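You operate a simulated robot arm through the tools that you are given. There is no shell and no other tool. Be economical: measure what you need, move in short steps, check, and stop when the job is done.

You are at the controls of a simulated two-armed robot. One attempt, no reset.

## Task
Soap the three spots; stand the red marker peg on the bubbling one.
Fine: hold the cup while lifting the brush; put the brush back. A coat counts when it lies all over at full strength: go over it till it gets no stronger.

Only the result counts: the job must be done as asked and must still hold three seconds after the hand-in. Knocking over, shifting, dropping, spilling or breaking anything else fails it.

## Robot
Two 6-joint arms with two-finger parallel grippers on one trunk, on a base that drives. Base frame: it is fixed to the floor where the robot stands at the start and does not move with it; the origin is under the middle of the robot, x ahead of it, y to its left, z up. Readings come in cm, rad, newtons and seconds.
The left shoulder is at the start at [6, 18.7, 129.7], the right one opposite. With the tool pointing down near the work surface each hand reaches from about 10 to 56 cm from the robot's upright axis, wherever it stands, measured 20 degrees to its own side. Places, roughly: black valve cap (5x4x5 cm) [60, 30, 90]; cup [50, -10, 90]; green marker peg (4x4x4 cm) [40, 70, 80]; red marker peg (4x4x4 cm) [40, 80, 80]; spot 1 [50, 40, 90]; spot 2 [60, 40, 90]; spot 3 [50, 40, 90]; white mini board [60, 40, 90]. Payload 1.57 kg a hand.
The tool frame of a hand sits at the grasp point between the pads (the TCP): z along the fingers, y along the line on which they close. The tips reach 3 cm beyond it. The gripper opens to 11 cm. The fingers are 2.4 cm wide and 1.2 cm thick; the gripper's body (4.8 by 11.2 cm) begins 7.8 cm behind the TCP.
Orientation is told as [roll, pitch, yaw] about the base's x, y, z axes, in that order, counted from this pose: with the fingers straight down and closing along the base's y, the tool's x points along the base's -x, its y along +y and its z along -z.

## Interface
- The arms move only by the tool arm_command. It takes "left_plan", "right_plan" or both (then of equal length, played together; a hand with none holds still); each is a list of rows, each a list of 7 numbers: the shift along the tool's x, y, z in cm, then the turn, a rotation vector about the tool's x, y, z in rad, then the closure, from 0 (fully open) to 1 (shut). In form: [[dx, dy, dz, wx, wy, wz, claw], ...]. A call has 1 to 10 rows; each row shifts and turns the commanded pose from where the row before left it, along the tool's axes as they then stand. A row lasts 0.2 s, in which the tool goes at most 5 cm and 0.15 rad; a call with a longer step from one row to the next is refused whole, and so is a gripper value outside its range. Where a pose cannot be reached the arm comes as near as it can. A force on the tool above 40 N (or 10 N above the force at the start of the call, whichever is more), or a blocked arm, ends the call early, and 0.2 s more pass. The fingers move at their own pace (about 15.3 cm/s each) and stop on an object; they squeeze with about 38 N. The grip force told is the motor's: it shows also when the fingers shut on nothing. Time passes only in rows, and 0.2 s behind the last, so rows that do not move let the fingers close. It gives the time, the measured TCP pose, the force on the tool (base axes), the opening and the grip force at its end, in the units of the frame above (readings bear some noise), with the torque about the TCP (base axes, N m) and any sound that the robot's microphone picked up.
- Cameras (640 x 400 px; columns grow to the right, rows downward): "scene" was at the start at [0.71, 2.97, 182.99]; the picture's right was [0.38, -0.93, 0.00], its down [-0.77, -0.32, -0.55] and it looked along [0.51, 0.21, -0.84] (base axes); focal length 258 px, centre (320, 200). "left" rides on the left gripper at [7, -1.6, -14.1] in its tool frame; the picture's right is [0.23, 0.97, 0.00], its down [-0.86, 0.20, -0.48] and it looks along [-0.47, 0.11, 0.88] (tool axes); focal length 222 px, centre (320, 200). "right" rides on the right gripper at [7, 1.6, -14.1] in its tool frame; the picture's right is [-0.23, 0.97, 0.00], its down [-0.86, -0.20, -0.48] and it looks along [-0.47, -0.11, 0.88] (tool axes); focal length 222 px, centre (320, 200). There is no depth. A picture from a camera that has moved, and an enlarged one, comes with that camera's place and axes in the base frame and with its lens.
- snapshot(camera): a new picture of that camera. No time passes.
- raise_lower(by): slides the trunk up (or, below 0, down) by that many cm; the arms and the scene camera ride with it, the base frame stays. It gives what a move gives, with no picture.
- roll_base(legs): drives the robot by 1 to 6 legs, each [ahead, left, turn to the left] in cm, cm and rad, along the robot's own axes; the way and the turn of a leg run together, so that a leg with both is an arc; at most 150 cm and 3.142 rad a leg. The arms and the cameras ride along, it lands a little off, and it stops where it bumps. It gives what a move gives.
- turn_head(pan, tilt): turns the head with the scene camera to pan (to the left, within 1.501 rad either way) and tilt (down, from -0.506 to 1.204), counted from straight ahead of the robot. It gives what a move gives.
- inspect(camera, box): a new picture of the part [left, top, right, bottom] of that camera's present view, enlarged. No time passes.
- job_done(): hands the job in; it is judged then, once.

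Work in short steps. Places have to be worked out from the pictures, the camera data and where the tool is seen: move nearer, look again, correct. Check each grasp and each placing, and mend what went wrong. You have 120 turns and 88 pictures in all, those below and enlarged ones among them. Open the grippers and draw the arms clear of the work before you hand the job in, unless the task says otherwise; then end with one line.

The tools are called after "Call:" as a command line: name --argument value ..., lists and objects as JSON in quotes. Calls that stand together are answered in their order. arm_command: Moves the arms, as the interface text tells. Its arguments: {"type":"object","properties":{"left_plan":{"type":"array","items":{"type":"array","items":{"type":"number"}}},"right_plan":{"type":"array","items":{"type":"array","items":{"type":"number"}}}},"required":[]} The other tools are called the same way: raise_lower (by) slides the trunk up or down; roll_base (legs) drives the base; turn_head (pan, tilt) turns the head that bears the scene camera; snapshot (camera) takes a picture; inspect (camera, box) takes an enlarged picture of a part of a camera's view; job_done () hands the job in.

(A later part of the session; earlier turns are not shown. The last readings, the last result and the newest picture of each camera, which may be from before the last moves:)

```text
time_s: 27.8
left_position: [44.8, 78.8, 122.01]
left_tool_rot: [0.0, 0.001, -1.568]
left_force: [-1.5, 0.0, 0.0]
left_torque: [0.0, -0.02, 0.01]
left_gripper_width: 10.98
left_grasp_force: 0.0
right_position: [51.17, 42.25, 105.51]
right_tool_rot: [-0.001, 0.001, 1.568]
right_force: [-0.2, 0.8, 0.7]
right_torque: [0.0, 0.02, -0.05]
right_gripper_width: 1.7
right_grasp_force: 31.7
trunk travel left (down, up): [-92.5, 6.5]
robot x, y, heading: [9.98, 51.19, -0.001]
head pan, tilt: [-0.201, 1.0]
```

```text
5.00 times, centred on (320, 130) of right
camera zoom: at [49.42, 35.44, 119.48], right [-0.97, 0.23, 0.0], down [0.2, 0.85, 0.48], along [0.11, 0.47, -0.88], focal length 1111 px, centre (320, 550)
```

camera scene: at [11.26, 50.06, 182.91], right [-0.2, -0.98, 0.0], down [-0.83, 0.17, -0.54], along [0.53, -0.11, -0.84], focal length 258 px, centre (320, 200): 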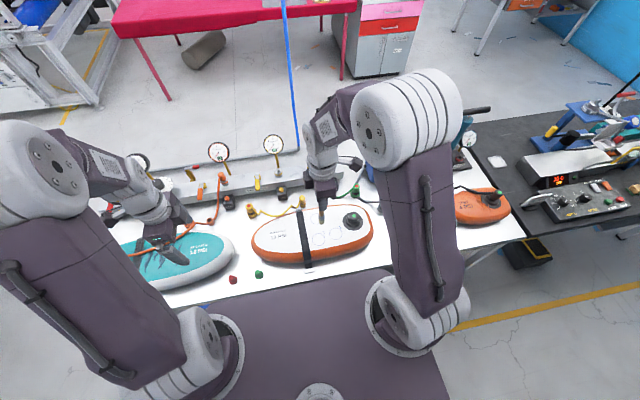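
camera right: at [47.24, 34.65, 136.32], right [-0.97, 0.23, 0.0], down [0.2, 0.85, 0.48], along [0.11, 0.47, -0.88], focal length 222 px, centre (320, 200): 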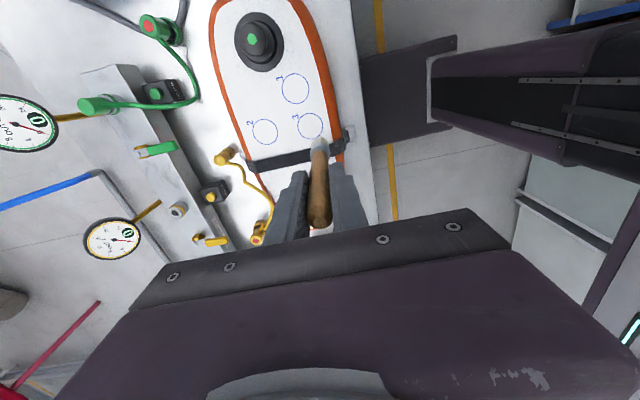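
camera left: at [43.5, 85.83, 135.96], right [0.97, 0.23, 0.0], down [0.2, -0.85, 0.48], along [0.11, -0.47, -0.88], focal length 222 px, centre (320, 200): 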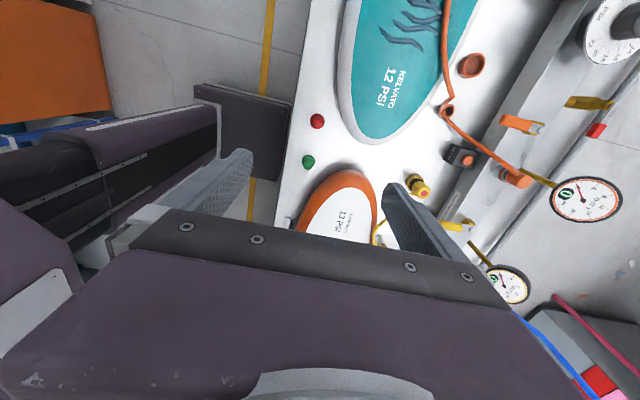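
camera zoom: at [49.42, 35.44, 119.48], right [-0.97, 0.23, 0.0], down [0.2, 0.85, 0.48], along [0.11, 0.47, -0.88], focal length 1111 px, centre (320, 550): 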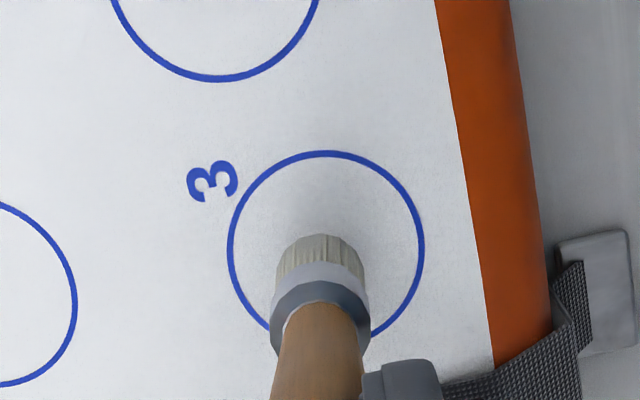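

Call:
arm_command --right_plan '[[0, 0, 0.5, 0, 0, 0, 1], [0, 0, 0.5, 0, 0, 0, 1], [0, 0, 0, 0, 0, 0, 1]]'

Call:
inspect --camera "right" --box '[256, 90, 384, 170]'

Call:
inspect --camera "scene" --box '[288, 220, 352, 260]'

```text
time_s: 28.6
left_position: [44.82, 78.79, 121.9]
left_tool_rot: [0.001, 0.001, -1.567]
left_force: [0.0, -0.3, 0.0]
left_torque: [0.0, 0.02, -0.03]
left_gripper_width: 11.0
left_grasp_force: 0.1
right_position: [51.21, 42.39, 104.48]
right_tool_rot: [0.001, 0.001, 1.569]
right_force: [-0.7, 0.0, 0.1]
right_torque: [0.01, -0.01, 0.0]
right_gripper_width: 1.69
right_grasp_force: 32.0
trunk travel left (down, up): [-92.5, 6.5]
robot x, y, heading: [9.78, 50.97, -0.0]
head pan, tilt: [-0.201, 1.0]
```

```text
5.00 times, centred on (320, 130) of right
camera zoom: at [49.44, 35.48, 118.5], right [-0.97, 0.23, 0.0], down [0.2, 0.85, 0.48], along [0.11, 0.47, -0.88], focal length 1111 px, centre (320, 550)
```

zoom: 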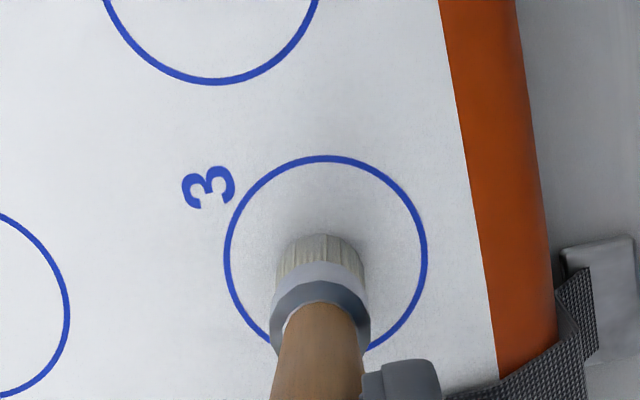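

```text
10.00 times, centred on (320, 240) of scene
camera zoom: at [10.85, 50.06, 182.91], right [-0.2, -0.98, 0.0], down [-0.82, 0.17, -0.54], along [0.53, -0.11, -0.84], focal length 2578 px, centre (320, -200)
```

zoom: 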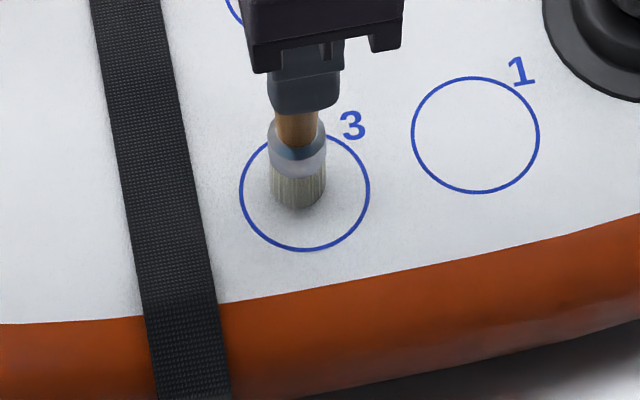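

Very close now. Two more 0.4 cm steps.

Call:
arm_command --right_plan '[[0, 0, 0.4, 0, 0, 0, 1], [0, 0, 0, 0, 0, 0, 1], [0, 0, 0.4, 0, 0, 0, 1], [0, 0, 0, 0, 0, 0, 1]]'

Call:
inspect --camera "right" --box '[256, 90, 384, 170]'

```text
time_s: 29.6
left_position: [44.57, 78.72, 122.04]
left_tool_rot: [0.002, 0.001, -1.568]
left_force: [-0.6, -0.2, 0.0]
left_torque: [0.0, 0.0, 0.0]
left_gripper_width: 11.02
left_grasp_force: 0.0
right_position: [51.15, 42.47, 103.95]
right_tool_rot: [-0.003, 0.0, 1.569]
right_force: [0.5, 2.6, 26.7]
right_torque: [0.24, -0.05, -0.01]
right_gripper_width: 1.69
right_grasp_force: 32.2
trunk travel left (down, up): [-92.5, 6.5]
robot x, y, heading: [9.9, 51.21, -0.002]
head pan, tilt: [-0.201, 1.0]
```

```text
5.00 times, centred on (320, 130) of right
camera zoom: at [49.29, 35.56, 117.88], right [-0.97, 0.23, 0.0], down [0.2, 0.85, 0.48], along [0.11, 0.47, -0.88], focal length 1111 px, centre (320, 550)
```

zoom: 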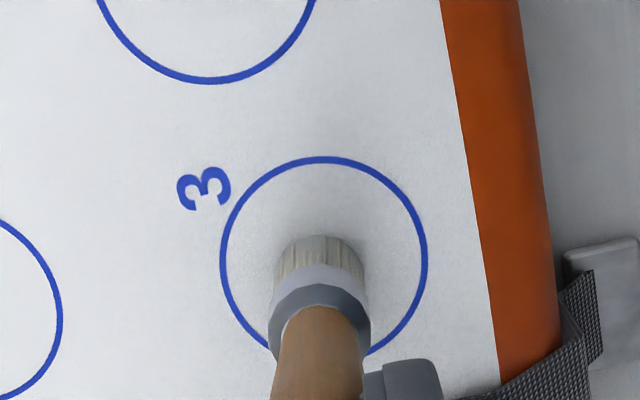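

Contact at TCP z≈104 (27 N — a bit heavy). Ease 0.3 cm, centre, and stroke a ring around spot 3.

Call:
arm_command --right_plan '[[0.5, 0, -0.3, 0, 0, 0, 1], [1.9, 0, 0, 0, 0, 0, 1], [-0.56, 1.34, 0, 0, 0, 0, 1], [-1.34, 0.56, 0, 0, 0, 0, 1], [-1.34, -0.56, 0, 0, 0, 0, 1], [-0.56, -1.34, 0, 0, 0, 0, 1], [0.56, -1.34, 0, 0, 0, 0, 1], [1.34, -0.56, 0, 0, 0, 0, 1], [1.34, 0.56, 0, 0, 0, 0, 1], [0.56, 1.34, 0, 0, 0, 0, 1]]'

Call:
inspect --camera "right" --box '[256, 90, 384, 170]'

```text
time_s: 31.8
left_position: [44.79, 78.74, 122.09]
left_tool_rot: [-0.001, -0.002, -1.567]
left_force: [-0.1, -0.5, -0.1]
left_torque: [0.03, -0.02, 0.0]
left_gripper_width: 11.0
left_grasp_force: 0.1
right_position: [50.98, 39.95, 104.25]
right_tool_rot: [0.001, 0.0, 1.57]
right_force: [0.5, 0.6, 0.7]
right_torque: [0.01, -0.04, 0.02]
right_gripper_width: 1.71
right_grasp_force: 32.4
trunk travel left (down, up): [-92.5, 6.5]
robot x, y, heading: [9.87, 50.95, 0.0]
head pan, tilt: [-0.201, 1.0]
```

```text
5.00 times, centred on (320, 130) of right
camera zoom: at [49.29, 33.03, 118.2], right [-0.97, 0.23, 0.0], down [0.2, 0.85, 0.48], along [0.11, 0.47, -0.88], focal length 1111 px, centre (320, 550)
```

zoom: 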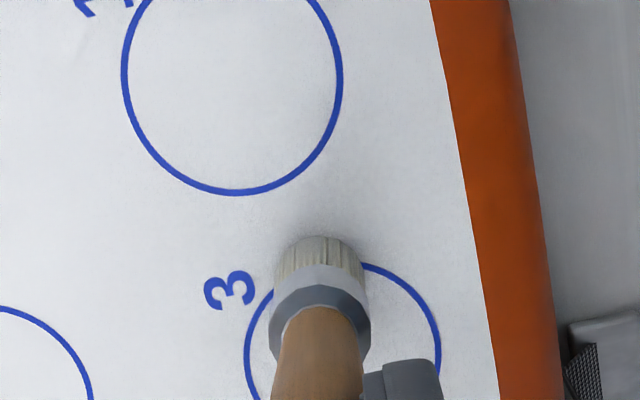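

No coat yet and no contact force here — press 0.25 cm more and check.

Call:
arm_command --right_plan '[[0, 0, 0.25, 0, 0, 0, 1], [0, 0, 0, 0, 0, 0, 1]]'

```text
time_s: 32.4
left_position: [44.77, 78.74, 122.03]
left_tool_rot: [-0.001, 0.0, -1.566]
left_force: [0.0, 0.5, 0.1]
left_torque: [0.0, -0.01, -0.01]
left_gripper_width: 11.01
left_grasp_force: 0.1
right_position: [51.23, 39.87, 103.83]
right_tool_rot: [0.0, -0.001, 1.569]
right_force: [0.5, -1.2, 0.1]
right_torque: [0.0, 0.02, -0.03]
right_gripper_width: 1.73
right_grasp_force: 31.5
trunk travel left (down, up): [-92.5, 6.5]
robot x, y, heading: [9.67, 50.98, -0.003]
head pan, tilt: [-0.201, 1.0]
```

Call:
arm_command --right_plan '[[0, 0, 0.2, 0, 0, 0, 1], [0, 0, 0, 0, 0, 0, 1]]'

```text
time_s: 33.0
left_position: [44.7, 78.87, 122.19]
left_tool_rot: [0.001, -0.001, -1.566]
left_force: [-0.2, -0.9, 0.6]
left_torque: [0.04, 0.0, 0.02]
left_gripper_width: 10.97
left_grasp_force: 0.0
right_position: [51.07, 39.87, 103.83]
right_tool_rot: [-0.003, 0.0, 1.569]
right_force: [0.3, -1.3, 23.4]
right_torque: [-0.28, 0.0, 0.02]
right_gripper_width: 1.7
right_grasp_force: 32.0
trunk travel left (down, up): [-92.5, 6.5]
robot x, y, heading: [9.65, 50.97, 0.0]
head pan, tilt: [-0.201, 1.0]
```

Stiff contact (≈0.2 cm → 23 N). Ease 0.08 cm and run the ring in contact.

Call:
arm_command --right_plan '[[0, 0, -0.08, 0, 0, 0, 1], [-0.56, 1.34, 0, 0, 0, 0, 1], [-1.34, 0.56, 0, 0, 0, 0, 1], [-1.34, -0.56, 0, 0, 0, 0, 1], [-0.56, -1.34, 0, 0, 0, 0, 1]]'

Call:
inspect --camera "right" --box '[256, 90, 384, 170]'

```text
time_s: 34.2
left_position: [44.64, 78.92, 121.93]
left_tool_rot: [0.0, 0.0, -1.569]
left_force: [-0.4, 0.8, -1.0]
left_torque: [-0.04, 0.04, -0.01]
left_gripper_width: 10.99
left_grasp_force: 0.1
right_position: [50.94, 43.7, 103.67]
right_tool_rot: [0.004, 0.001, 1.57]
right_force: [-4.8, -1.4, 14.0]
right_torque: [-0.17, 0.71, 0.01]
right_gripper_width: 1.74
right_grasp_force: 32.8
trunk travel left (down, up): [-92.5, 6.5]
robot x, y, heading: [9.95, 51.44, -0.001]
head pan, tilt: [-0.201, 1.0]
```

```text
5.00 times, centred on (320, 130) of right
camera zoom: at [49.23, 36.9, 117.71], right [-0.97, 0.23, 0.0], down [0.2, 0.86, 0.48], along [0.11, 0.46, -0.88], focal length 1111 px, centre (320, 550)
```

zoom: 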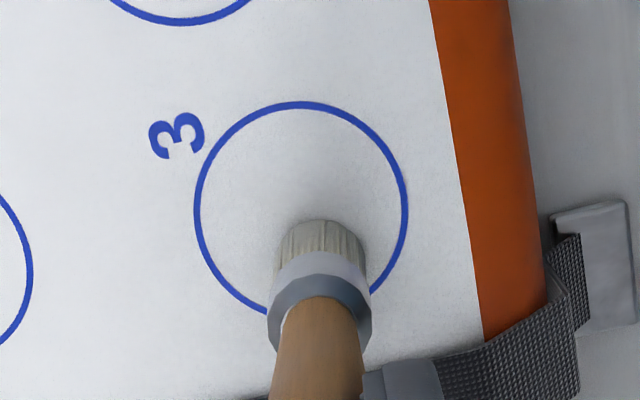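

Contact held, but I can't see a coat. Lift and look at the whole spot.

Call:
arm_command --right_plan '[[0, 0, -3, 0, 0, 0, 1], [0, 4, -3, 0, 0, 0, 1], [0, 0, 0, 0, 0, 0, 1]]'

Call:
inspect --camera "right" --box '[220, 60, 348, 140]'

Call:
inspect --camera "scene" --box '[288, 210, 352, 250]'

```text
time_s: 35.0
left_position: [44.83, 78.76, 122.12]
left_tool_rot: [0.001, 0.001, -1.568]
left_force: [-0.7, -0.8, -0.2]
left_torque: [0.0, -0.02, -0.04]
left_gripper_width: 11.01
left_grasp_force: 0.1
right_position: [46.88, 43.96, 109.84]
right_tool_rot: [0.0, 0.0, 1.569]
right_force: [0.1, -0.2, 0.2]
right_torque: [-0.02, -0.02, 0.01]
right_gripper_width: 1.71
right_grasp_force: 32.7
trunk travel left (down, up): [-92.5, 6.5]
robot x, y, heading: [9.85, 51.27, 0.001]
head pan, tilt: [-0.201, 1.0]
```

```text
5.00 times, centred on (284, 100) of right
camera zoom: at [45.09, 37.0, 123.79], right [-0.97, 0.23, 0.0], down [0.2, 0.85, 0.48], along [0.11, 0.47, -0.88], focal length 1111 px, centre (500, 700)
```

zoom: 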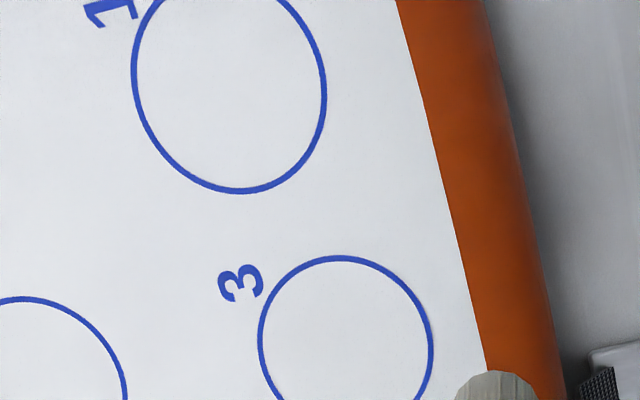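

```text
10.00 times, centred on (320, 230) of scene
camera zoom: at [10.85, 50.07, 182.91], right [-0.2, -0.98, 0.0], down [-0.82, 0.17, -0.54], along [0.53, -0.11, -0.84], focal length 2578 px, centre (320, -100)
```

zoom: 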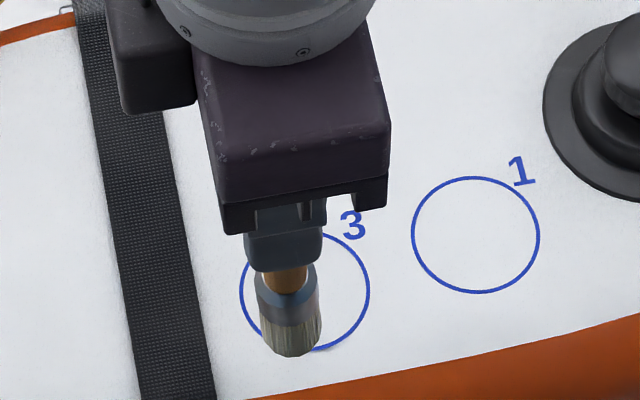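

No coat visible. I'll try slow strokes in light contact at spot 3's centre before concluding the brush needs dipping.

Call:
arm_command --right_plan '[[1.9, -4, 2.5, 0, 0, 0, 1], [0, 0, 3.2, 0, 0, 0, 1], [0, 0, 0.2, 0, 0, 0, 1], [0, 0.3, 0, 0, 0, 0, 1], [0, 0.3, 0, 0, 0, 0, 1], [0, 0.3, 0, 0, 0, 0, 1], [0, 0.3, 0, 0, 0, 0, 1], [0, -0.3, 0, 0, 0, 0, 1], [0, -0.3, 0, 0, 0, 0, 1], [0, -0.3, 0, 0, 0, 0, 1]]'

Call:
inspect --camera "right" --box '[256, 90, 384, 170]'

```text
refused: row 1 steps farther than a row can; nothing moved
```

```text
5.00 times, centred on (320, 130) of right
camera zoom: at [45.09, 37.0, 123.79], right [-0.97, 0.23, 0.0], down [0.2, 0.85, 0.48], along [0.11, 0.47, -0.88], focal length 1111 px, centre (320, 550)
```

zoom: 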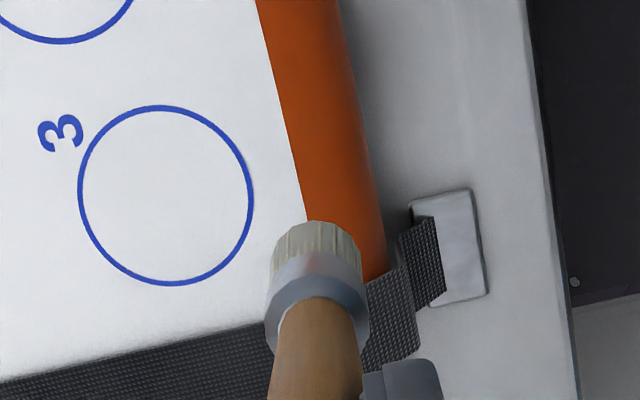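

Step too long; split it.

Call:
arm_command --right_plan '[[1.7, -4, 1, 0, 0, 0, 1], [0, 0, 3.5, 0, 0, 0, 1], [0, 0, 1.3, 0, 0, 0, 1], [0, 0, 0.15, 0, 0, 0, 1], [0, 0.3, 0, 0, 0, 0, 1], [0, 0.3, 0, 0, 0, 0, 1], [0, 0.3, 0, 0, 0, 0, 1], [0, 0.3, 0, 0, 0, 0, 1], [0, -0.3, 0, 0, 0, 0, 1], [0, -0.3, 0, 0, 0, 0, 1]]'

Call:
inspect --camera "right" --box '[256, 90, 384, 170]'

```text
time_s: 37.2
left_position: [44.83, 78.78, 122.02]
left_tool_rot: [-0.001, 0.001, -1.568]
left_force: [-0.8, 0.0, 0.2]
left_torque: [0.01, 0.02, 0.01]
left_gripper_width: 10.99
left_grasp_force: 0.0
right_position: [50.55, 42.1, 103.78]
right_tool_rot: [0.001, 0.001, 1.569]
right_force: [-0.3, 0.3, -0.9]
right_torque: [0.0, -0.05, 0.02]
right_gripper_width: 1.74
right_grasp_force: 32.0
trunk travel left (down, up): [-92.5, 6.5]
robot x, y, heading: [10.01, 51.04, 0.0]
head pan, tilt: [-0.201, 1.0]
```

```text
5.00 times, centred on (320, 130) of right
camera zoom: at [48.81, 35.14, 117.72], right [-0.97, 0.23, 0.0], down [0.2, 0.85, 0.48], along [0.11, 0.47, -0.88], focal length 1111 px, centre (320, 550)
```

zoom: 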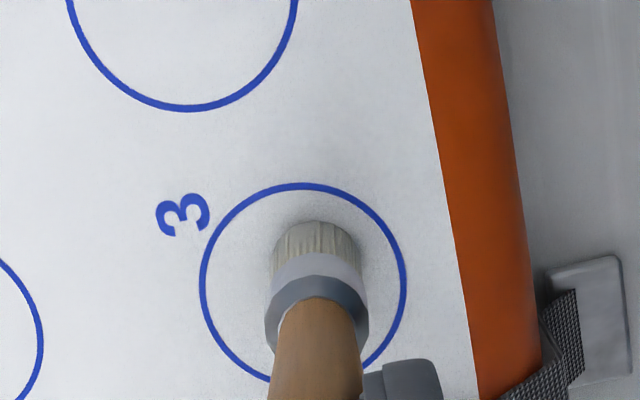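

Not touching now (brush shifted slightly in the grip). Step down gently until contact, then stroke slowly.

Call:
arm_command --right_plan '[[0, 0, 0.12, 0, 0, 0, 1], [0, 0, 0, 0, 0, 0, 1]]'

Call:
arm_command --right_plan '[[0, 0, 0.1, 0, 0, 0, 1], [0, 0, 0, 0, 0, 0, 1]]'

```text
time_s: 37.8
left_position: [44.8, 78.86, 121.9]
left_tool_rot: [0.001, 0.0, -1.568]
left_force: [0.0, 0.6, -0.1]
left_torque: [-0.01, -0.01, -0.02]
left_gripper_width: 11.03
left_grasp_force: 0.0
right_position: [50.41, 42.03, 103.74]
right_tool_rot: [-0.001, 0.0, 1.568]
right_force: [0.2, -1.8, 7.5]
right_torque: [-0.15, -0.09, 0.01]
right_gripper_width: 1.7
right_grasp_force: 31.7
trunk travel left (down, up): [-92.5, 6.5]
robot x, y, heading: [9.82, 51.15, -0.001]
head pan, tilt: [-0.201, 1.0]
```

```text
time_s: 38.4
left_position: [44.64, 78.78, 122.25]
left_tool_rot: [0.001, -0.001, -1.566]
left_force: [-0.7, 0.4, -0.2]
left_torque: [0.02, -0.02, 0.03]
left_gripper_width: 11.01
left_grasp_force: 0.2
right_position: [50.52, 42.08, 103.6]
right_tool_rot: [-0.003, 0.0, 1.569]
right_force: [0.5, -5.6, 24.9]
right_torque: [-0.53, -0.09, 0.01]
right_gripper_width: 1.75
right_grasp_force: 32.2
trunk travel left (down, up): [-92.5, 6.5]
robot x, y, heading: [9.73, 51.09, 0.003]
head pan, tilt: [-0.201, 1.0]
```

Contact now; ease 0.08 and stroke slowly a few times, then lift aside to see.

Call:
arm_command --right_plan '[[0, 0, -0.08, 0, 0, 0, 1], [0, 0.4, 0, 0, 0, 0, 1], [0, 0.4, 0, 0, 0, 0, 1], [0, -0.4, 0, 0, 0, 0, 1], [0, -0.4, 0, 0, 0, 0, 1], [0, 0.4, 0, 0, 0, 0, 1], [0, 0.4, 0, 0, 0, 0, 1]]'

Call:
arm_command --right_plan '[[0, 0, -3, 0, 0, 0, 1], [0, 4, -3, 0, 0, 0, 1], [0, 0, 0, 0, 0, 0, 1]]'

Call:
inspect --camera "right" --box '[248, 90, 376, 170]'

```text
time_s: 40.0
left_position: [44.79, 78.8, 122.02]
left_tool_rot: [0.0, 0.001, -1.569]
left_force: [-0.3, 0.0, -0.6]
left_torque: [0.0, -0.01, 0.0]
left_gripper_width: 10.99
left_grasp_force: 0.1
right_position: [49.79, 42.16, 103.58]
right_tool_rot: [-0.002, 0.0, 1.569]
right_force: [5.5, 1.4, 13.7]
right_torque: [0.29, -0.63, -0.06]
right_gripper_width: 1.71
right_grasp_force: 32.7
trunk travel left (down, up): [-92.5, 6.5]
robot x, y, heading: [9.58, 51.27, 0.004]
head pan, tilt: [-0.201, 1.0]
```

```text
time_s: 40.8
left_position: [44.83, 78.8, 122.07]
left_tool_rot: [0.0, 0.0, -1.567]
left_force: [0.4, 0.0, -0.3]
left_torque: [0.0, 0.01, -0.04]
left_gripper_width: 11.0
left_grasp_force: 0.2
right_position: [45.34, 41.92, 109.52]
right_tool_rot: [0.0, 0.001, 1.57]
right_force: [0.4, -0.3, -0.2]
right_torque: [0.01, 0.02, 0.02]
right_gripper_width: 1.72
right_grasp_force: 32.2
trunk travel left (down, up): [-92.5, 6.5]
robot x, y, heading: [10.0, 50.99, -0.001]
head pan, tilt: [-0.201, 1.0]
```

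```text
5.00 times, centred on (312, 130) of right
camera zoom: at [43.76, 34.99, 123.59], right [-0.97, 0.23, 0.0], down [0.2, 0.85, 0.48], along [0.11, 0.47, -0.88], focal length 1111 px, centre (360, 550)
```

zoom: 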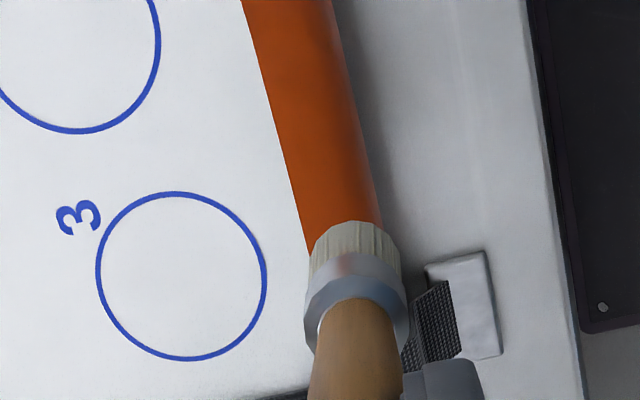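

Still nothing obvious. Zoom in hard on spot 3 and on the bristles for subtle film.

Call:
inspect --camera "right" --box '[262, 124, 310, 164]'

Call:
inspect --camera "right" --box '[300, 125, 340, 165]'

Call:
inspect --camera "scene" --box '[288, 205, 352, 245]'

```text
10.00 times, centred on (286, 144) of right
camera zoom: at [43.76, 34.99, 123.59], right [-0.97, 0.23, 0.0], down [0.2, 0.85, 0.48], along [0.11, 0.47, -0.88], focal length 2221 px, centre (660, 760)
```

zoom: 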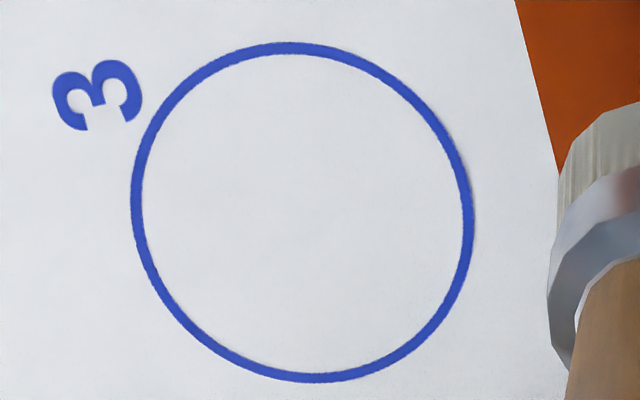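

```text
10.00 times, centred on (320, 145) of right
camera zoom: at [43.76, 34.99, 123.59], right [-0.97, 0.23, 0.0], down [0.2, 0.85, 0.48], along [0.11, 0.47, -0.88], focal length 2221 px, centre (320, 750)
```

zoom: 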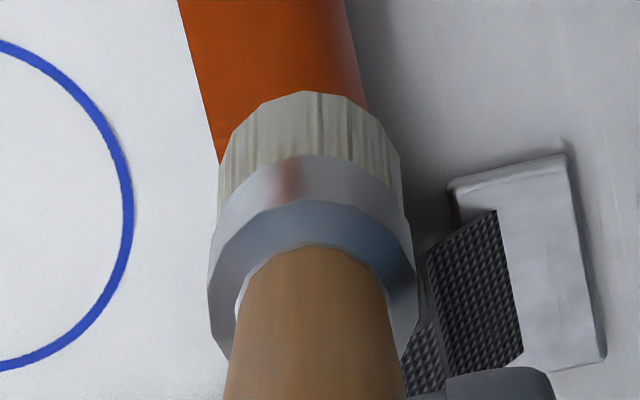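

```text
10.00 times, centred on (320, 225) of scene
camera zoom: at [10.83, 50.06, 182.91], right [-0.2, -0.98, 0.0], down [-0.82, 0.17, -0.54], along [0.53, -0.11, -0.84], focal length 2578 px, centre (320, -50)
```

zoom: 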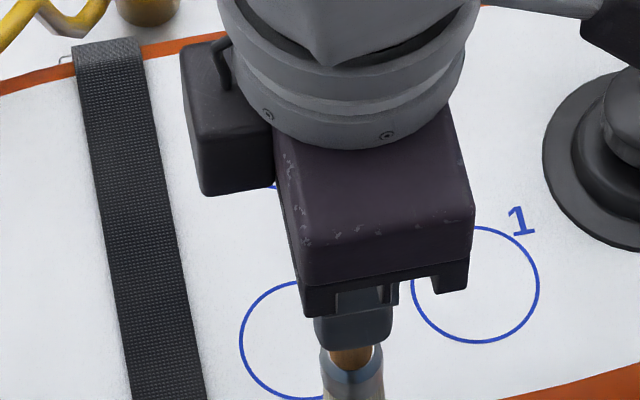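

Brush is evidently dry (spot is clean): it must be dipped in the cup's soap. Raise, and drive back to the cup for a look inside.

Call:
arm_command --right_plan '[[0, 0, -4, 0, 0, 0, 1], [0, 0, -4, 0, 0, 0, 1], [0, 0, -4, 0, 0, 0, 1], [0, 0, 0, 0, 0, 0, 1]]'

Call:
roll_base --legs '[[-3, 0, 0], [0, -51, 0]]'

Call:
arm_command --right_plan '[[0, 0, 0, 0, 0, 0, 1], [0, 0, 0, 0, 0, 0, 1], [0, 0, 0, 0, 0, 0, 1]]'

Call:
inspect --camera "right" --box '[240, 70, 400, 170]'

```text
time_s: 41.8
left_position: [44.91, 78.87, 121.98]
left_tool_rot: [0.001, 0.0, -1.568]
left_force: [0.7, 0.7, -0.2]
left_torque: [-0.06, 0.0, -0.02]
left_gripper_width: 11.01
left_grasp_force: 0.0
right_position: [45.77, 42.04, 121.5]
right_tool_rot: [0.002, 0.001, 1.568]
right_force: [-0.3, 0.3, -0.4]
right_torque: [-0.02, 0.01, -0.01]
right_gripper_width: 1.7
right_grasp_force: 31.8
trunk travel left (down, up): [-92.5, 6.5]
robot x, y, heading: [9.79, 51.07, -0.005]
head pan, tilt: [-0.201, 1.0]
```

```text
time_s: 45.2
left_position: [41.77, 28.51, 121.84]
left_tool_rot: [0.0, -0.001, -1.551]
left_force: [0.4, 0.2, -0.2]
left_torque: [-0.03, -0.01, -0.04]
left_gripper_width: 11.02
left_grasp_force: 0.0
right_position: [43.44, -8.19, 121.45]
right_tool_rot: [-0.001, 0.002, 1.585]
right_force: [0.0, 0.2, 0.0]
right_torque: [0.0, -0.01, -0.03]
right_gripper_width: 1.72
right_grasp_force: 32.0
trunk travel left (down, up): [-92.5, 6.5]
robot x, y, heading: [6.82, 0.52, 0.012]
head pan, tilt: [-0.201, 1.0]
```

```text
time_s: 46.0
left_position: [41.87, 28.4, 122.05]
left_tool_rot: [0.0, 0.0, -1.552]
left_force: [0.7, 0.5, -0.6]
left_torque: [-0.01, 0.0, 0.01]
left_gripper_width: 11.01
left_grasp_force: 0.1
right_position: [43.33, -8.55, 121.5]
right_tool_rot: [0.001, 0.001, 1.585]
right_force: [-0.5, 0.5, -0.4]
right_torque: [0.06, 0.0, 0.01]
right_gripper_width: 1.72
right_grasp_force: 32.2
trunk travel left (down, up): [-92.5, 6.5]
robot x, y, heading: [7.34, 0.22, 0.015]
head pan, tilt: [-0.201, 1.0]
```

```text
4.00 times, centred on (320, 120) of right
camera zoom: at [41.67, -15.43, 135.59], right [-0.98, 0.21, 0.0], down [0.19, 0.86, 0.48], along [0.1, 0.47, -0.88], focal length 888 px, centre (320, 520)
```

zoom: 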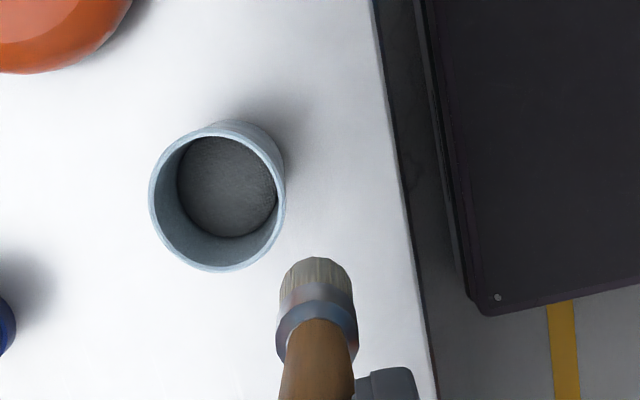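

Cup holds a dark pad ~4 cm below the rim; I'll press the brush into it to load. First bring the left hand back to hold the cup; align the brush above the cup.

Call:
arm_command --left_plan '[[-2.78, 1.2, 2, 0, 0, 0.018, 0], [-2.78, 1.2, 2, 0, 0, 0, 0], [-2.78, 1.2, 2, 0, 0, 0, 0], [-2.78, 1.2, 2, 0, 0, 0, 0], [-2.78, 1.2, 2, 0, -0.035, 0, 0], [0, 0, 0, 0, -0.15, 0, 0], [0, 0, 0, 0, -0.15, 0, 0], [0, 0, 0, 0, -0.15, 0, 0], [0, 0, 0, 0, -0.15, 0, 0], [0, 0, 0, 0, -0.15, 0, 0]]' --right_plan '[[0.8, -4.7, 0, 0, 0, 0.015, 1], [0, 0, 0, 0, 0, 0, 1], [0, 0, 0, 0, 0, 0, 1], [0, 0, 0, 0, 0, 0, 1], [0, 0, 0, 0, 0, 0, 1], [0, 0, 0, 0, 0, 0, 1], [0, 0, 0, 0, 0, 0, 1], [0, 0, 0, 0, 0, 0, 1], [0, 0, 0, 0, 0, 0, 1], [0, 0, 0, 0, 0, 0, 1]]'

Call:
inspect --camera "right" --box '[240, 70, 400, 170]'

```text
time_s: 48.2
left_position: [47.87, 14.68, 112.03]
left_tool_rot: [0.002, -0.789, -1.568]
left_force: [-0.9, -0.1, 0.5]
left_torque: [-0.03, -0.01, -0.02]
left_gripper_width: 11.0
left_grasp_force: 0.0
right_position: [47.97, -9.27, 121.66]
right_tool_rot: [0.0, 0.002, 1.571]
right_force: [0.5, -0.1, -0.8]
right_torque: [-0.02, 0.03, -0.02]
right_gripper_width: 1.71
right_grasp_force: 32.4
trunk travel left (down, up): [-92.5, 6.5]
robot x, y, heading: [7.04, 0.05, 0.015]
head pan, tilt: [-0.201, 1.0]
```

```text
4.00 times, centred on (320, 120) of right
camera zoom: at [46.3, -16.14, 135.7], right [-0.97, 0.23, 0.0], down [0.2, 0.86, 0.48], along [0.11, 0.46, -0.88], focal length 888 px, centre (320, 520)
```

zoom: 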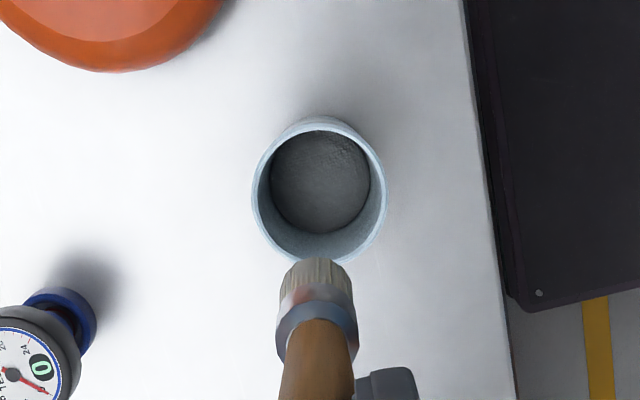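

Left goes in along its axis to the same hold pose and stays open, then I check.

Call:
arm_command --left_plan '[[0.15, 0, 4.3, 0, 0, 0, 0], [0, 0, 4.3, 0, 0, 0, 0], [0, 0, 4.3, 0, 0, 0, 0], [0, 0, 4.3, 0, 0, 0, 0], [0, 0, 4.3, 0, 0, 0, 0], [0, 0, 4.3, 0, 0, 0, 0], [0, 0, 4.3, 0, 0, 0, 0], [0, 0, 4.2, 0, 0, 0, 0], [0, 0, 0, 0, 0, 0, 0]]'

Call:
inspect --camera "right" --box '[240, 70, 400, 170]'

```text
time_s: 50.2
left_position: [47.97, -9.71, 87.75]
left_tool_rot: [0.0, -0.788, -1.567]
left_force: [-0.5, 0.0, -0.9]
left_torque: [0.0, -0.06, 0.02]
left_gripper_width: 11.01
left_grasp_force: 0.1
right_position: [47.95, -9.35, 121.61]
right_tool_rot: [0.0, -0.001, 1.571]
right_force: [-0.9, 0.3, -0.5]
right_torque: [0.02, 0.01, -0.04]
right_gripper_width: 1.71
right_grasp_force: 31.9
trunk travel left (down, up): [-92.5, 6.5]
robot x, y, heading: [7.26, 0.1, 0.02]
head pan, tilt: [-0.201, 1.0]
```

```text
4.00 times, centred on (320, 120) of right
camera zoom: at [46.29, -16.28, 135.69], right [-0.97, 0.23, 0.0], down [0.2, 0.86, 0.48], along [0.11, 0.47, -0.88], focal length 888 px, centre (320, 520)
```

zoom: 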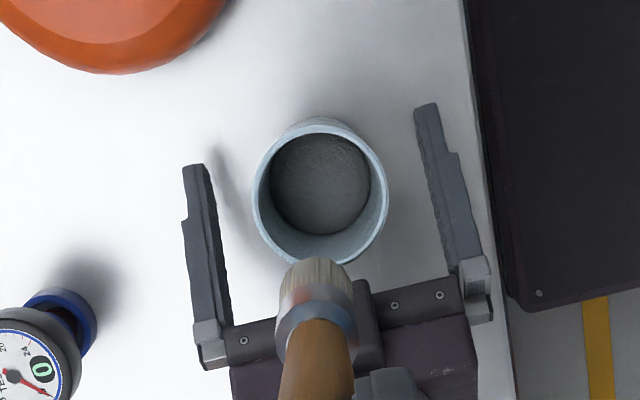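

Grip the cup, then lower the brush 20 cm into it (expected contact at ~21).

Call:
arm_command --left_plan '[[0, 0, 0, 0, 0, 0, 1], [0, 0, 0, 0, 0, 0, 1], [0, 0, 0, 0, 0, 0, 1], [0, 0, 0, 0, 0, 0, 1], [0, 0, 0, 0, 0, 0, 1], [0, 0, 0, 0, 0, 0, 1], [0, 0, 0, 0, 0, 0, 1], [0, 0, 0, 0, 0, 0, 1], [0, 0, 0, 0, 0, 0, 1]]' --right_plan '[[0, 0, 0, 0, 0, 0, 1], [0, 0, 0, 0, 0, 0, 1], [0, 0, 4, 0, 0, 0, 1], [0, 0, 4, 0, 0, 0, 1], [0, 0, 4, 0, 0, 0, 1], [0, 0, 3, 0, 0, 0, 1], [0, 0, 3, 0, 0, 0, 1], [0, 0, 2, 0, 0, 0, 1], [0, 0, 0, 0, 0, 0, 1]]'

Call:
inspect --camera "right" --box '[256, 90, 384, 170]'

```text
time_s: 52.2
left_position: [48.16, -9.52, 87.84]
left_tool_rot: [-0.002, -0.786, -1.568]
left_force: [0.8, -0.5, 0.2]
left_torque: [-0.01, 0.02, -0.01]
left_gripper_width: 5.81
left_grasp_force: 38.0
right_position: [47.93, -9.18, 101.51]
right_tool_rot: [0.0, -0.001, 1.573]
right_force: [-0.1, -0.2, -0.6]
right_torque: [-0.02, -0.02, 0.02]
right_gripper_width: 1.74
right_grasp_force: 32.2
trunk travel left (down, up): [-92.5, 6.5]
robot x, y, heading: [7.13, 0.11, 0.015]
head pan, tilt: [-0.201, 1.0]
```

```text
5.00 times, centred on (320, 130) of right
camera zoom: at [46.2, -16.11, 115.49], right [-0.97, 0.23, 0.0], down [0.2, 0.85, 0.48], along [0.11, 0.47, -0.88], focal length 1111 px, centre (320, 550)
```

zoom: 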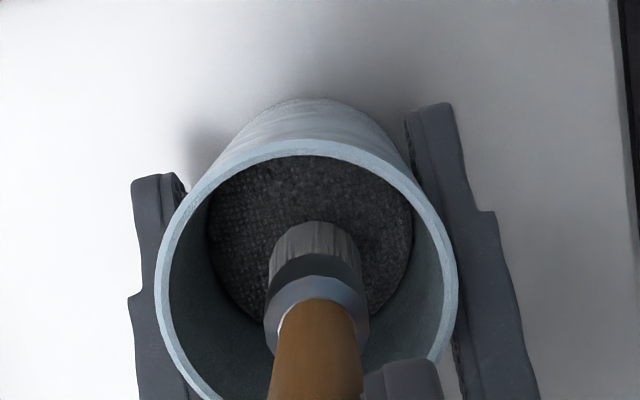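

A sponge-like disc is below. Descend slowly to contact.

Call:
arm_command --right_plan '[[0, 0, 0.5, 0, 0, 0, 1], [0, 0, 0.5, 0, 0, 0, 1], [0, 0, 0.3, 0, 0, 0, 1], [0, 0, 0, 0, 0, 0, 1]]' --left_plan '[[0, 0, 0, 0, 0, 0, 1], [0, 0, 0, 0, 0, 0, 1], [0, 0, 0, 0, 0, 0, 1], [0, 0, 0, 0, 0, 0, 1]]'

Call:
inspect --camera "right" --box '[256, 90, 384, 170]'

```text
time_s: 53.2
left_position: [48.07, -9.61, 87.89]
left_tool_rot: [-0.002, -0.785, -1.566]
left_force: [0.3, -0.3, 0.1]
left_torque: [0.02, 0.02, 0.0]
left_gripper_width: 5.79
left_grasp_force: 37.8
right_position: [48.11, -9.09, 100.3]
right_tool_rot: [0.0, 0.001, 1.572]
right_force: [0.6, -0.2, 0.2]
right_torque: [0.0, -0.02, 0.01]
right_gripper_width: 1.73
right_grasp_force: 32.1
trunk travel left (down, up): [-92.5, 6.5]
robot x, y, heading: [7.22, -0.09, 0.014]
head pan, tilt: [-0.201, 1.0]
```

```text
5.00 times, centred on (320, 130) of right
camera zoom: at [46.27, -16.06, 114.34], right [-0.97, 0.23, 0.0], down [0.2, 0.85, 0.48], along [0.11, 0.47, -0.88], focal length 1111 px, centre (320, 550)
```

zoom: 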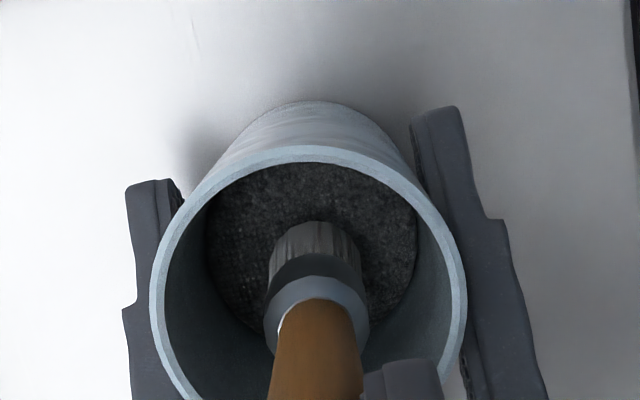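

Call:
arm_command --right_plan '[[0, 0, 0.3, 0, 0, 0, 1], [0, 0, 0.3, 0, 0, 0, 1], [0, 0, 0, 0, 0, 0, 1]]' --left_plan '[[0, 0, 0, 0, 0, 0, 1], [0, 0, 0, 0, 0, 0, 1], [0, 0, 0, 0, 0, 0, 1]]'

Call:
arm_command --right_plan '[[0, 0, 0.3, 0, 0, 0, 1], [0, 0, 0, 0, 0, 0, 1]]' --left_plan '[[0, 0, 0, 0, 0, 0, 1], [0, 0, 0, 0, 0, 0, 1]]'

Call:
inspect --camera "right" --box '[256, 90, 384, 170]'

```text
time_s: 54.0
left_position: [47.92, -9.58, 87.8]
left_tool_rot: [0.0, -0.784, -1.566]
left_force: [3.3, -3.3, -14.0]
left_torque: [-0.44, -0.23, 0.03]
left_gripper_width: 5.8
left_grasp_force: 37.8
right_position: [47.96, -9.2, 99.69]
right_tool_rot: [-0.002, -0.001, 1.57]
right_force: [-2.4, 1.2, 23.5]
right_torque: [0.25, 0.33, 0.03]
right_gripper_width: 1.76
right_grasp_force: 32.0
trunk travel left (down, up): [-92.5, 6.5]
robot x, y, heading: [7.15, 0.02, 0.016]
head pan, tilt: [-0.201, 1.0]
```

```text
time_s: 54.6
left_position: [47.95, -9.59, 87.8]
left_tool_rot: [-0.001, -0.783, -1.569]
left_force: [3.0, 0.0, -16.5]
left_torque: [-0.4, -0.14, 0.04]
left_gripper_width: 5.82
left_grasp_force: 38.4
right_position: [48.03, -9.11, 99.32]
right_tool_rot: [-0.002, -0.001, 1.57]
right_force: [-0.7, -2.1, 29.3]
right_torque: [-0.09, 0.2, 0.01]
right_gripper_width: 1.74
right_grasp_force: 31.9
trunk travel left (down, up): [-92.5, 6.5]
robot x, y, heading: [7.02, -0.03, 0.017]
head pan, tilt: [-0.201, 1.0]
```

```text
5.00 times, centred on (320, 130) of right
camera zoom: at [46.21, -16.09, 113.46], right [-0.97, 0.23, 0.0], down [0.2, 0.85, 0.48], along [0.11, 0.47, -0.88], focal length 1111 px, centre (320, 550)
```

zoom: 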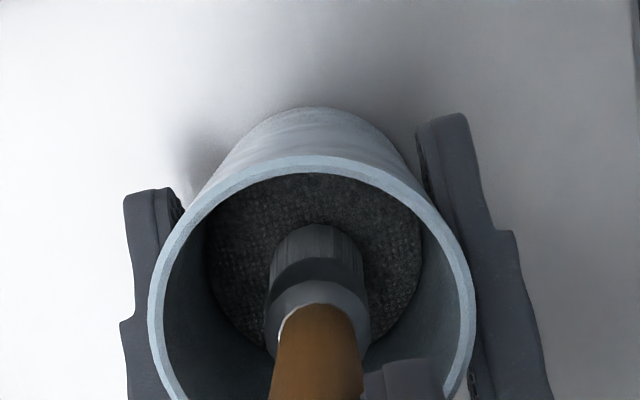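

Pressed into the sponge (29 N). Ease slightly, dab with small wiggles to load, then lift straight up with the cup held.

Call:
arm_command --right_plan '[[0, 0, -0.15, 0, 0, 0, 1], [0.5, 0, 0, 0, 0, 0, 1], [0, 0.5, 0, 0, 0, 0, 1], [-0.5, 0, 0, 0, 0, 0, 1], [-0.5, 0, 0, 0, 0, 0, 1], [0, -0.5, 0, 0, 0, 0, 1], [0.5, 0, 0, 0, 0, 0, 1], [0, 0, 0, 0, 0, 0, 1], [0, 0, 0, 0, 0, 0, 1], [0, 0, 0, 0, 0, 0, 1]]' --left_plan '[[0, 0, 0, 0, 0, 0, 1], [0, 0, 0, 0, 0, 0, 1], [0, 0, 0, 0, 0, 0, 1], [0, 0, 0, 0, 0, 0, 1], [0, 0, 0, 0, 0, 0, 1], [0, 0, 0, 0, 0, 0, 1], [0, 0, 0, 0, 0, 0, 1], [0, 0, 0, 0, 0, 0, 1], [0, 0, 0, 0, 0, 0, 1], [0, 0, 0, 0, 0, 0, 1]]'

Call:
arm_command --right_plan '[[0, 0, -1, 0, 0, 0, 1], [0, 0, -2, 0, 0, 0, 1], [0, 0, -4, 0, 0, 0, 1], [0, 0, -4, 0, 0, 0, 1], [0, 0, -4, 0, 0, 0, 1], [0, 0, -4, 0, 0, 0, 1], [0, 0, 0, 0, 0, 0, 1]]' --left_plan '[[0, 0, 0, 0, 0, 0, 1], [0, 0, 0, 0, 0, 0, 1], [0, 0, 0, 0, 0, 0, 1], [0, 0, 0, 0, 0, 0, 1], [0, 0, 0, 0, 0, 0, 1], [0, 0, 0, 0, 0, 0, 1], [0, 0, 0, 0, 0, 0, 1]]'

Call:
inspect --camera "right" --box '[256, 90, 384, 170]'

```text
time_s: 56.9
left_position: [48.13, -9.61, 87.87]
left_tool_rot: [-0.003, -0.786, -1.567]
left_force: [0.1, 0.3, 0.1]
left_torque: [0.0, 0.0, -0.01]
left_gripper_width: 5.81
left_grasp_force: 38.0
right_position: [48.06, -9.21, 99.5]
right_tool_rot: [0.001, 0.0, 1.571]
right_force: [0.1, -0.4, 0.5]
right_torque: [-0.03, -0.02, 0.0]
right_gripper_width: 1.76
right_grasp_force: 32.1
trunk travel left (down, up): [-92.5, 6.5]
robot x, y, heading: [6.89, 0.29, 0.019]
head pan, tilt: [-0.201, 1.0]
```

```text
time_s: 58.5
left_position: [48.15, -9.59, 87.79]
left_tool_rot: [-0.001, -0.786, -1.567]
left_force: [-0.5, -0.3, 0.3]
left_torque: [0.07, 0.04, -0.01]
left_gripper_width: 5.82
left_grasp_force: 37.7
right_position: [47.93, -9.5, 118.29]
right_tool_rot: [0.003, -0.001, 1.572]
right_force: [-0.3, -0.4, 0.3]
right_torque: [-0.03, 0.03, -0.01]
right_gripper_width: 1.74
right_grasp_force: 32.4
trunk travel left (down, up): [-92.5, 6.5]
robot x, y, heading: [7.07, -0.14, 0.023]
head pan, tilt: [-0.201, 1.0]
```

```text
5.00 times, centred on (320, 130) of right
camera zoom: at [46.32, -16.35, 132.33], right [-0.97, 0.23, 0.0], down [0.2, 0.86, 0.48], along [0.11, 0.47, -0.88], focal length 1111 px, centre (320, 550)
```

zoom: 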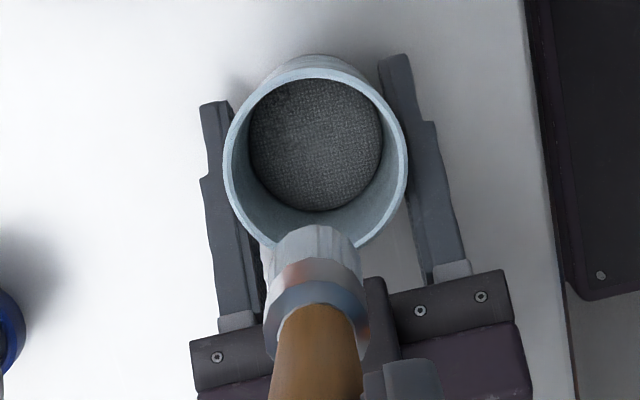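

Bristles look whiter; zoom to confirm they are soaped.

Call:
inspect --camera "right" --box '[300, 125, 340, 165]'

```text
10.00 times, centred on (320, 145) of right
camera zoom: at [46.32, -16.35, 132.33], right [-0.97, 0.23, 0.0], down [0.2, 0.86, 0.48], along [0.11, 0.47, -0.88], focal length 2221 px, centre (320, 750)
```

zoom: 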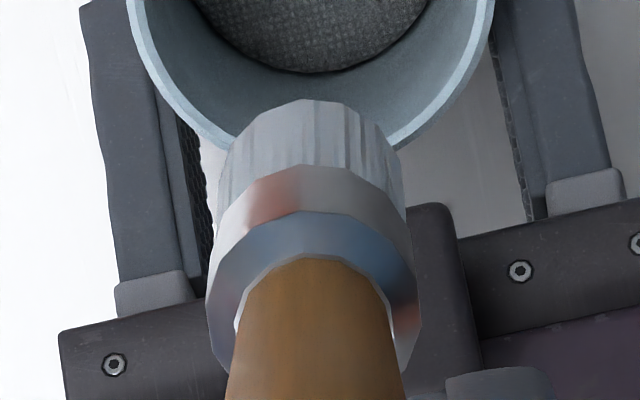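

Bristles are now soapy blue-white (earlier they were beige — perhaps it dried on the way). I'll be quick: release the cup, back the left off, and drive straight to the board.

Call:
arm_command --left_plan '[[0, 0, 0, 0, 0, 0, 0], [0, 0, 0, 0, 0, 0, 0], [0, 0, -4.3, 0, 0, 0, 0], [0, 0, -4.3, 0, 0, 0, 0], [0, 0, -4.3, 0, 0, 0, 0], [0, 0, -4.3, 0, 0, 0, 0], [0, 0, -4.3, 0, 0, 0, 0], [0, 0, -4.3, 0, 0, 0, 0], [0, 0, -4.3, 0, 0, 0, 0]]'

Call:
roll_base --legs '[[4, 51, -0.02]]'

Call:
inspect --camera "right" --box '[240, 70, 400, 170]'

```text
time_s: 60.5
left_position: [47.9, 11.77, 109.0]
left_tool_rot: [-0.001, -0.786, -1.567]
left_force: [0.3, 0.1, -0.8]
left_torque: [0.04, -0.03, 0.03]
left_gripper_width: 10.98
left_grasp_force: 0.0
right_position: [48.05, -9.44, 118.29]
right_tool_rot: [0.0, 0.001, 1.569]
right_force: [-0.2, -0.6, -0.1]
right_torque: [0.0, 0.01, 0.01]
right_gripper_width: 1.74
right_grasp_force: 32.2
trunk travel left (down, up): [-92.5, 6.5]
robot x, y, heading: [7.04, 0.45, 0.023]
head pan, tilt: [-0.201, 1.0]
```

```text
time_s: 63.4
left_position: [52.14, 61.26, 109.01]
left_tool_rot: [-0.001, -0.784, -1.594]
left_force: [-0.2, 0.1, 0.4]
left_torque: [-0.01, 0.02, 0.01]
left_gripper_width: 10.99
left_grasp_force: 0.1
right_position: [51.53, 40.29, 118.13]
right_tool_rot: [-0.001, -0.001, 1.543]
right_force: [0.8, -1.1, -1.0]
right_torque: [0.0, 0.01, 0.01]
right_gripper_width: 1.74
right_grasp_force: 32.2
trunk travel left (down, up): [-92.5, 6.5]
robot x, y, heading: [11.14, 51.08, -0.009]
head pan, tilt: [-0.201, 1.0]
```

```text
4.00 times, centred on (320, 120) of right
camera zoom: at [49.6, 33.37, 132.29], right [-0.97, 0.25, 0.0], down [0.22, 0.85, 0.48], along [0.12, 0.46, -0.88], focal length 888 px, centre (320, 520)
```

zoom: 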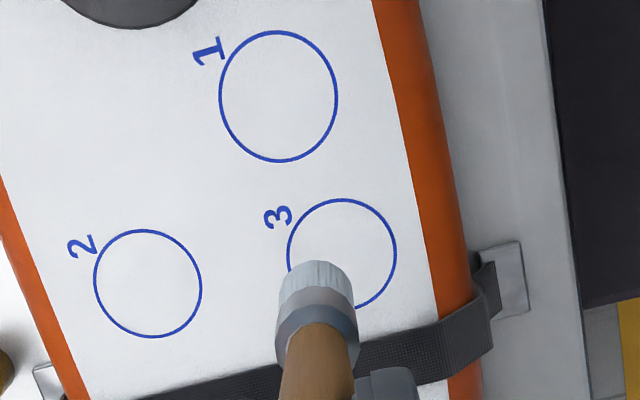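

Still soapy. Align over spot 3 and go down to just above contact.

Call:
arm_command --right_plan '[[-1.98, 0.65, 3, 0, 0, 0, 1], [0, 0, 4, 0, 0, 0, 1], [0, 0, 4, 0, 0, 0, 1], [0, 0, 3.2, 0, 0, 0, 1], [0, 0, 0.3, 0, 0, 0, 1], [0, 0, 0, 0, 0, 0, 1]]'

Call:
arm_command --right_plan '[[0, 0, 0.2, 0, 0, 0, 1], [0, 0, 0, 0, 0, 0, 1]]'

```text
time_s: 64.8
left_position: [52.05, 61.37, 108.98]
left_tool_rot: [0.001, -0.785, -1.595]
left_force: [-0.2, -0.1, -0.4]
left_torque: [-0.02, 0.01, 0.02]
left_gripper_width: 11.0
left_grasp_force: 0.1
right_position: [50.87, 42.56, 103.86]
right_tool_rot: [-0.001, -0.002, 1.544]
right_force: [0.8, -0.3, -0.7]
right_torque: [-0.01, 0.02, 0.0]
right_gripper_width: 1.73
right_grasp_force: 31.7
trunk travel left (down, up): [-92.5, 6.5]
robot x, y, heading: [10.57, 50.84, -0.014]
head pan, tilt: [-0.201, 1.0]
```

```text
time_s: 65.4
left_position: [52.16, 61.33, 108.95]
left_tool_rot: [-0.001, -0.785, -1.595]
left_force: [-0.3, 0.5, 0.2]
left_torque: [0.01, 0.01, 0.04]
left_gripper_width: 10.98
left_grasp_force: 0.1
right_position: [50.97, 42.59, 103.68]
right_tool_rot: [-0.001, -0.001, 1.544]
right_force: [-0.5, -0.1, -0.7]
right_torque: [-0.01, -0.01, -0.02]
right_gripper_width: 1.74
right_grasp_force: 32.5
trunk travel left (down, up): [-92.5, 6.5]
robot x, y, heading: [11.5, 51.0, -0.01]
head pan, tilt: [-0.201, 1.0]
```

Call:
arm_command --right_plan '[[0, 0, 0.2, 0, 0, 0, 1], [0, 0, 0, 0, 0, 0, 1]]'

Call:
arm_command --right_plan '[[0, 0, 0.15, 0, 0, 0, 1], [0, 0, 0, 0, 0, 0, 1]]'

Call:
inspect --camera "right" --box '[256, 90, 384, 170]'

```text
time_s: 66.0
left_position: [52.02, 61.35, 108.82]
left_tool_rot: [-0.002, -0.787, -1.596]
left_force: [0.4, -0.2, 0.9]
left_torque: [-0.01, -0.01, 0.0]
left_gripper_width: 11.02
left_grasp_force: 0.1
right_position: [51.06, 42.43, 103.48]
right_tool_rot: [0.001, 0.001, 1.543]
right_force: [-0.3, -0.4, -0.1]
right_torque: [-0.03, -0.01, 0.01]
right_gripper_width: 1.74
right_grasp_force: 32.4
trunk travel left (down, up): [-92.5, 6.5]
robot x, y, heading: [10.83, 51.16, -0.005]
head pan, tilt: [-0.201, 1.0]
```

```text
time_s: 66.6
left_position: [52.18, 61.48, 108.91]
left_tool_rot: [-0.001, -0.785, -1.595]
left_force: [0.3, -0.2, 1.4]
left_torque: [0.04, -0.01, 0.02]
left_gripper_width: 11.01
left_grasp_force: 0.0
right_position: [51.02, 42.49, 103.21]
right_tool_rot: [-0.001, 0.0, 1.543]
right_force: [-0.3, -0.7, -0.6]
right_torque: [-0.04, -0.03, -0.01]
right_gripper_width: 1.74
right_grasp_force: 31.9
trunk travel left (down, up): [-92.5, 6.5]
robot x, y, heading: [11.28, 50.81, -0.008]
head pan, tilt: [-0.201, 1.0]
```

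```text
5.00 times, centred on (320, 130) of right
camera zoom: at [49.05, 35.62, 117.35], right [-0.97, 0.25, 0.0], down [0.22, 0.85, 0.48], along [0.12, 0.46, -0.88], focal length 1111 px, centre (320, 550)
```

zoom: 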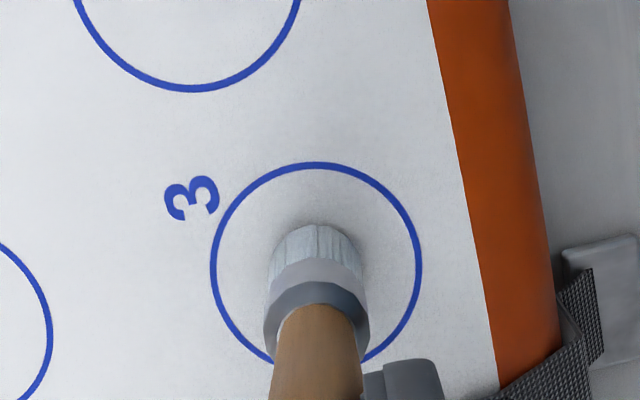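

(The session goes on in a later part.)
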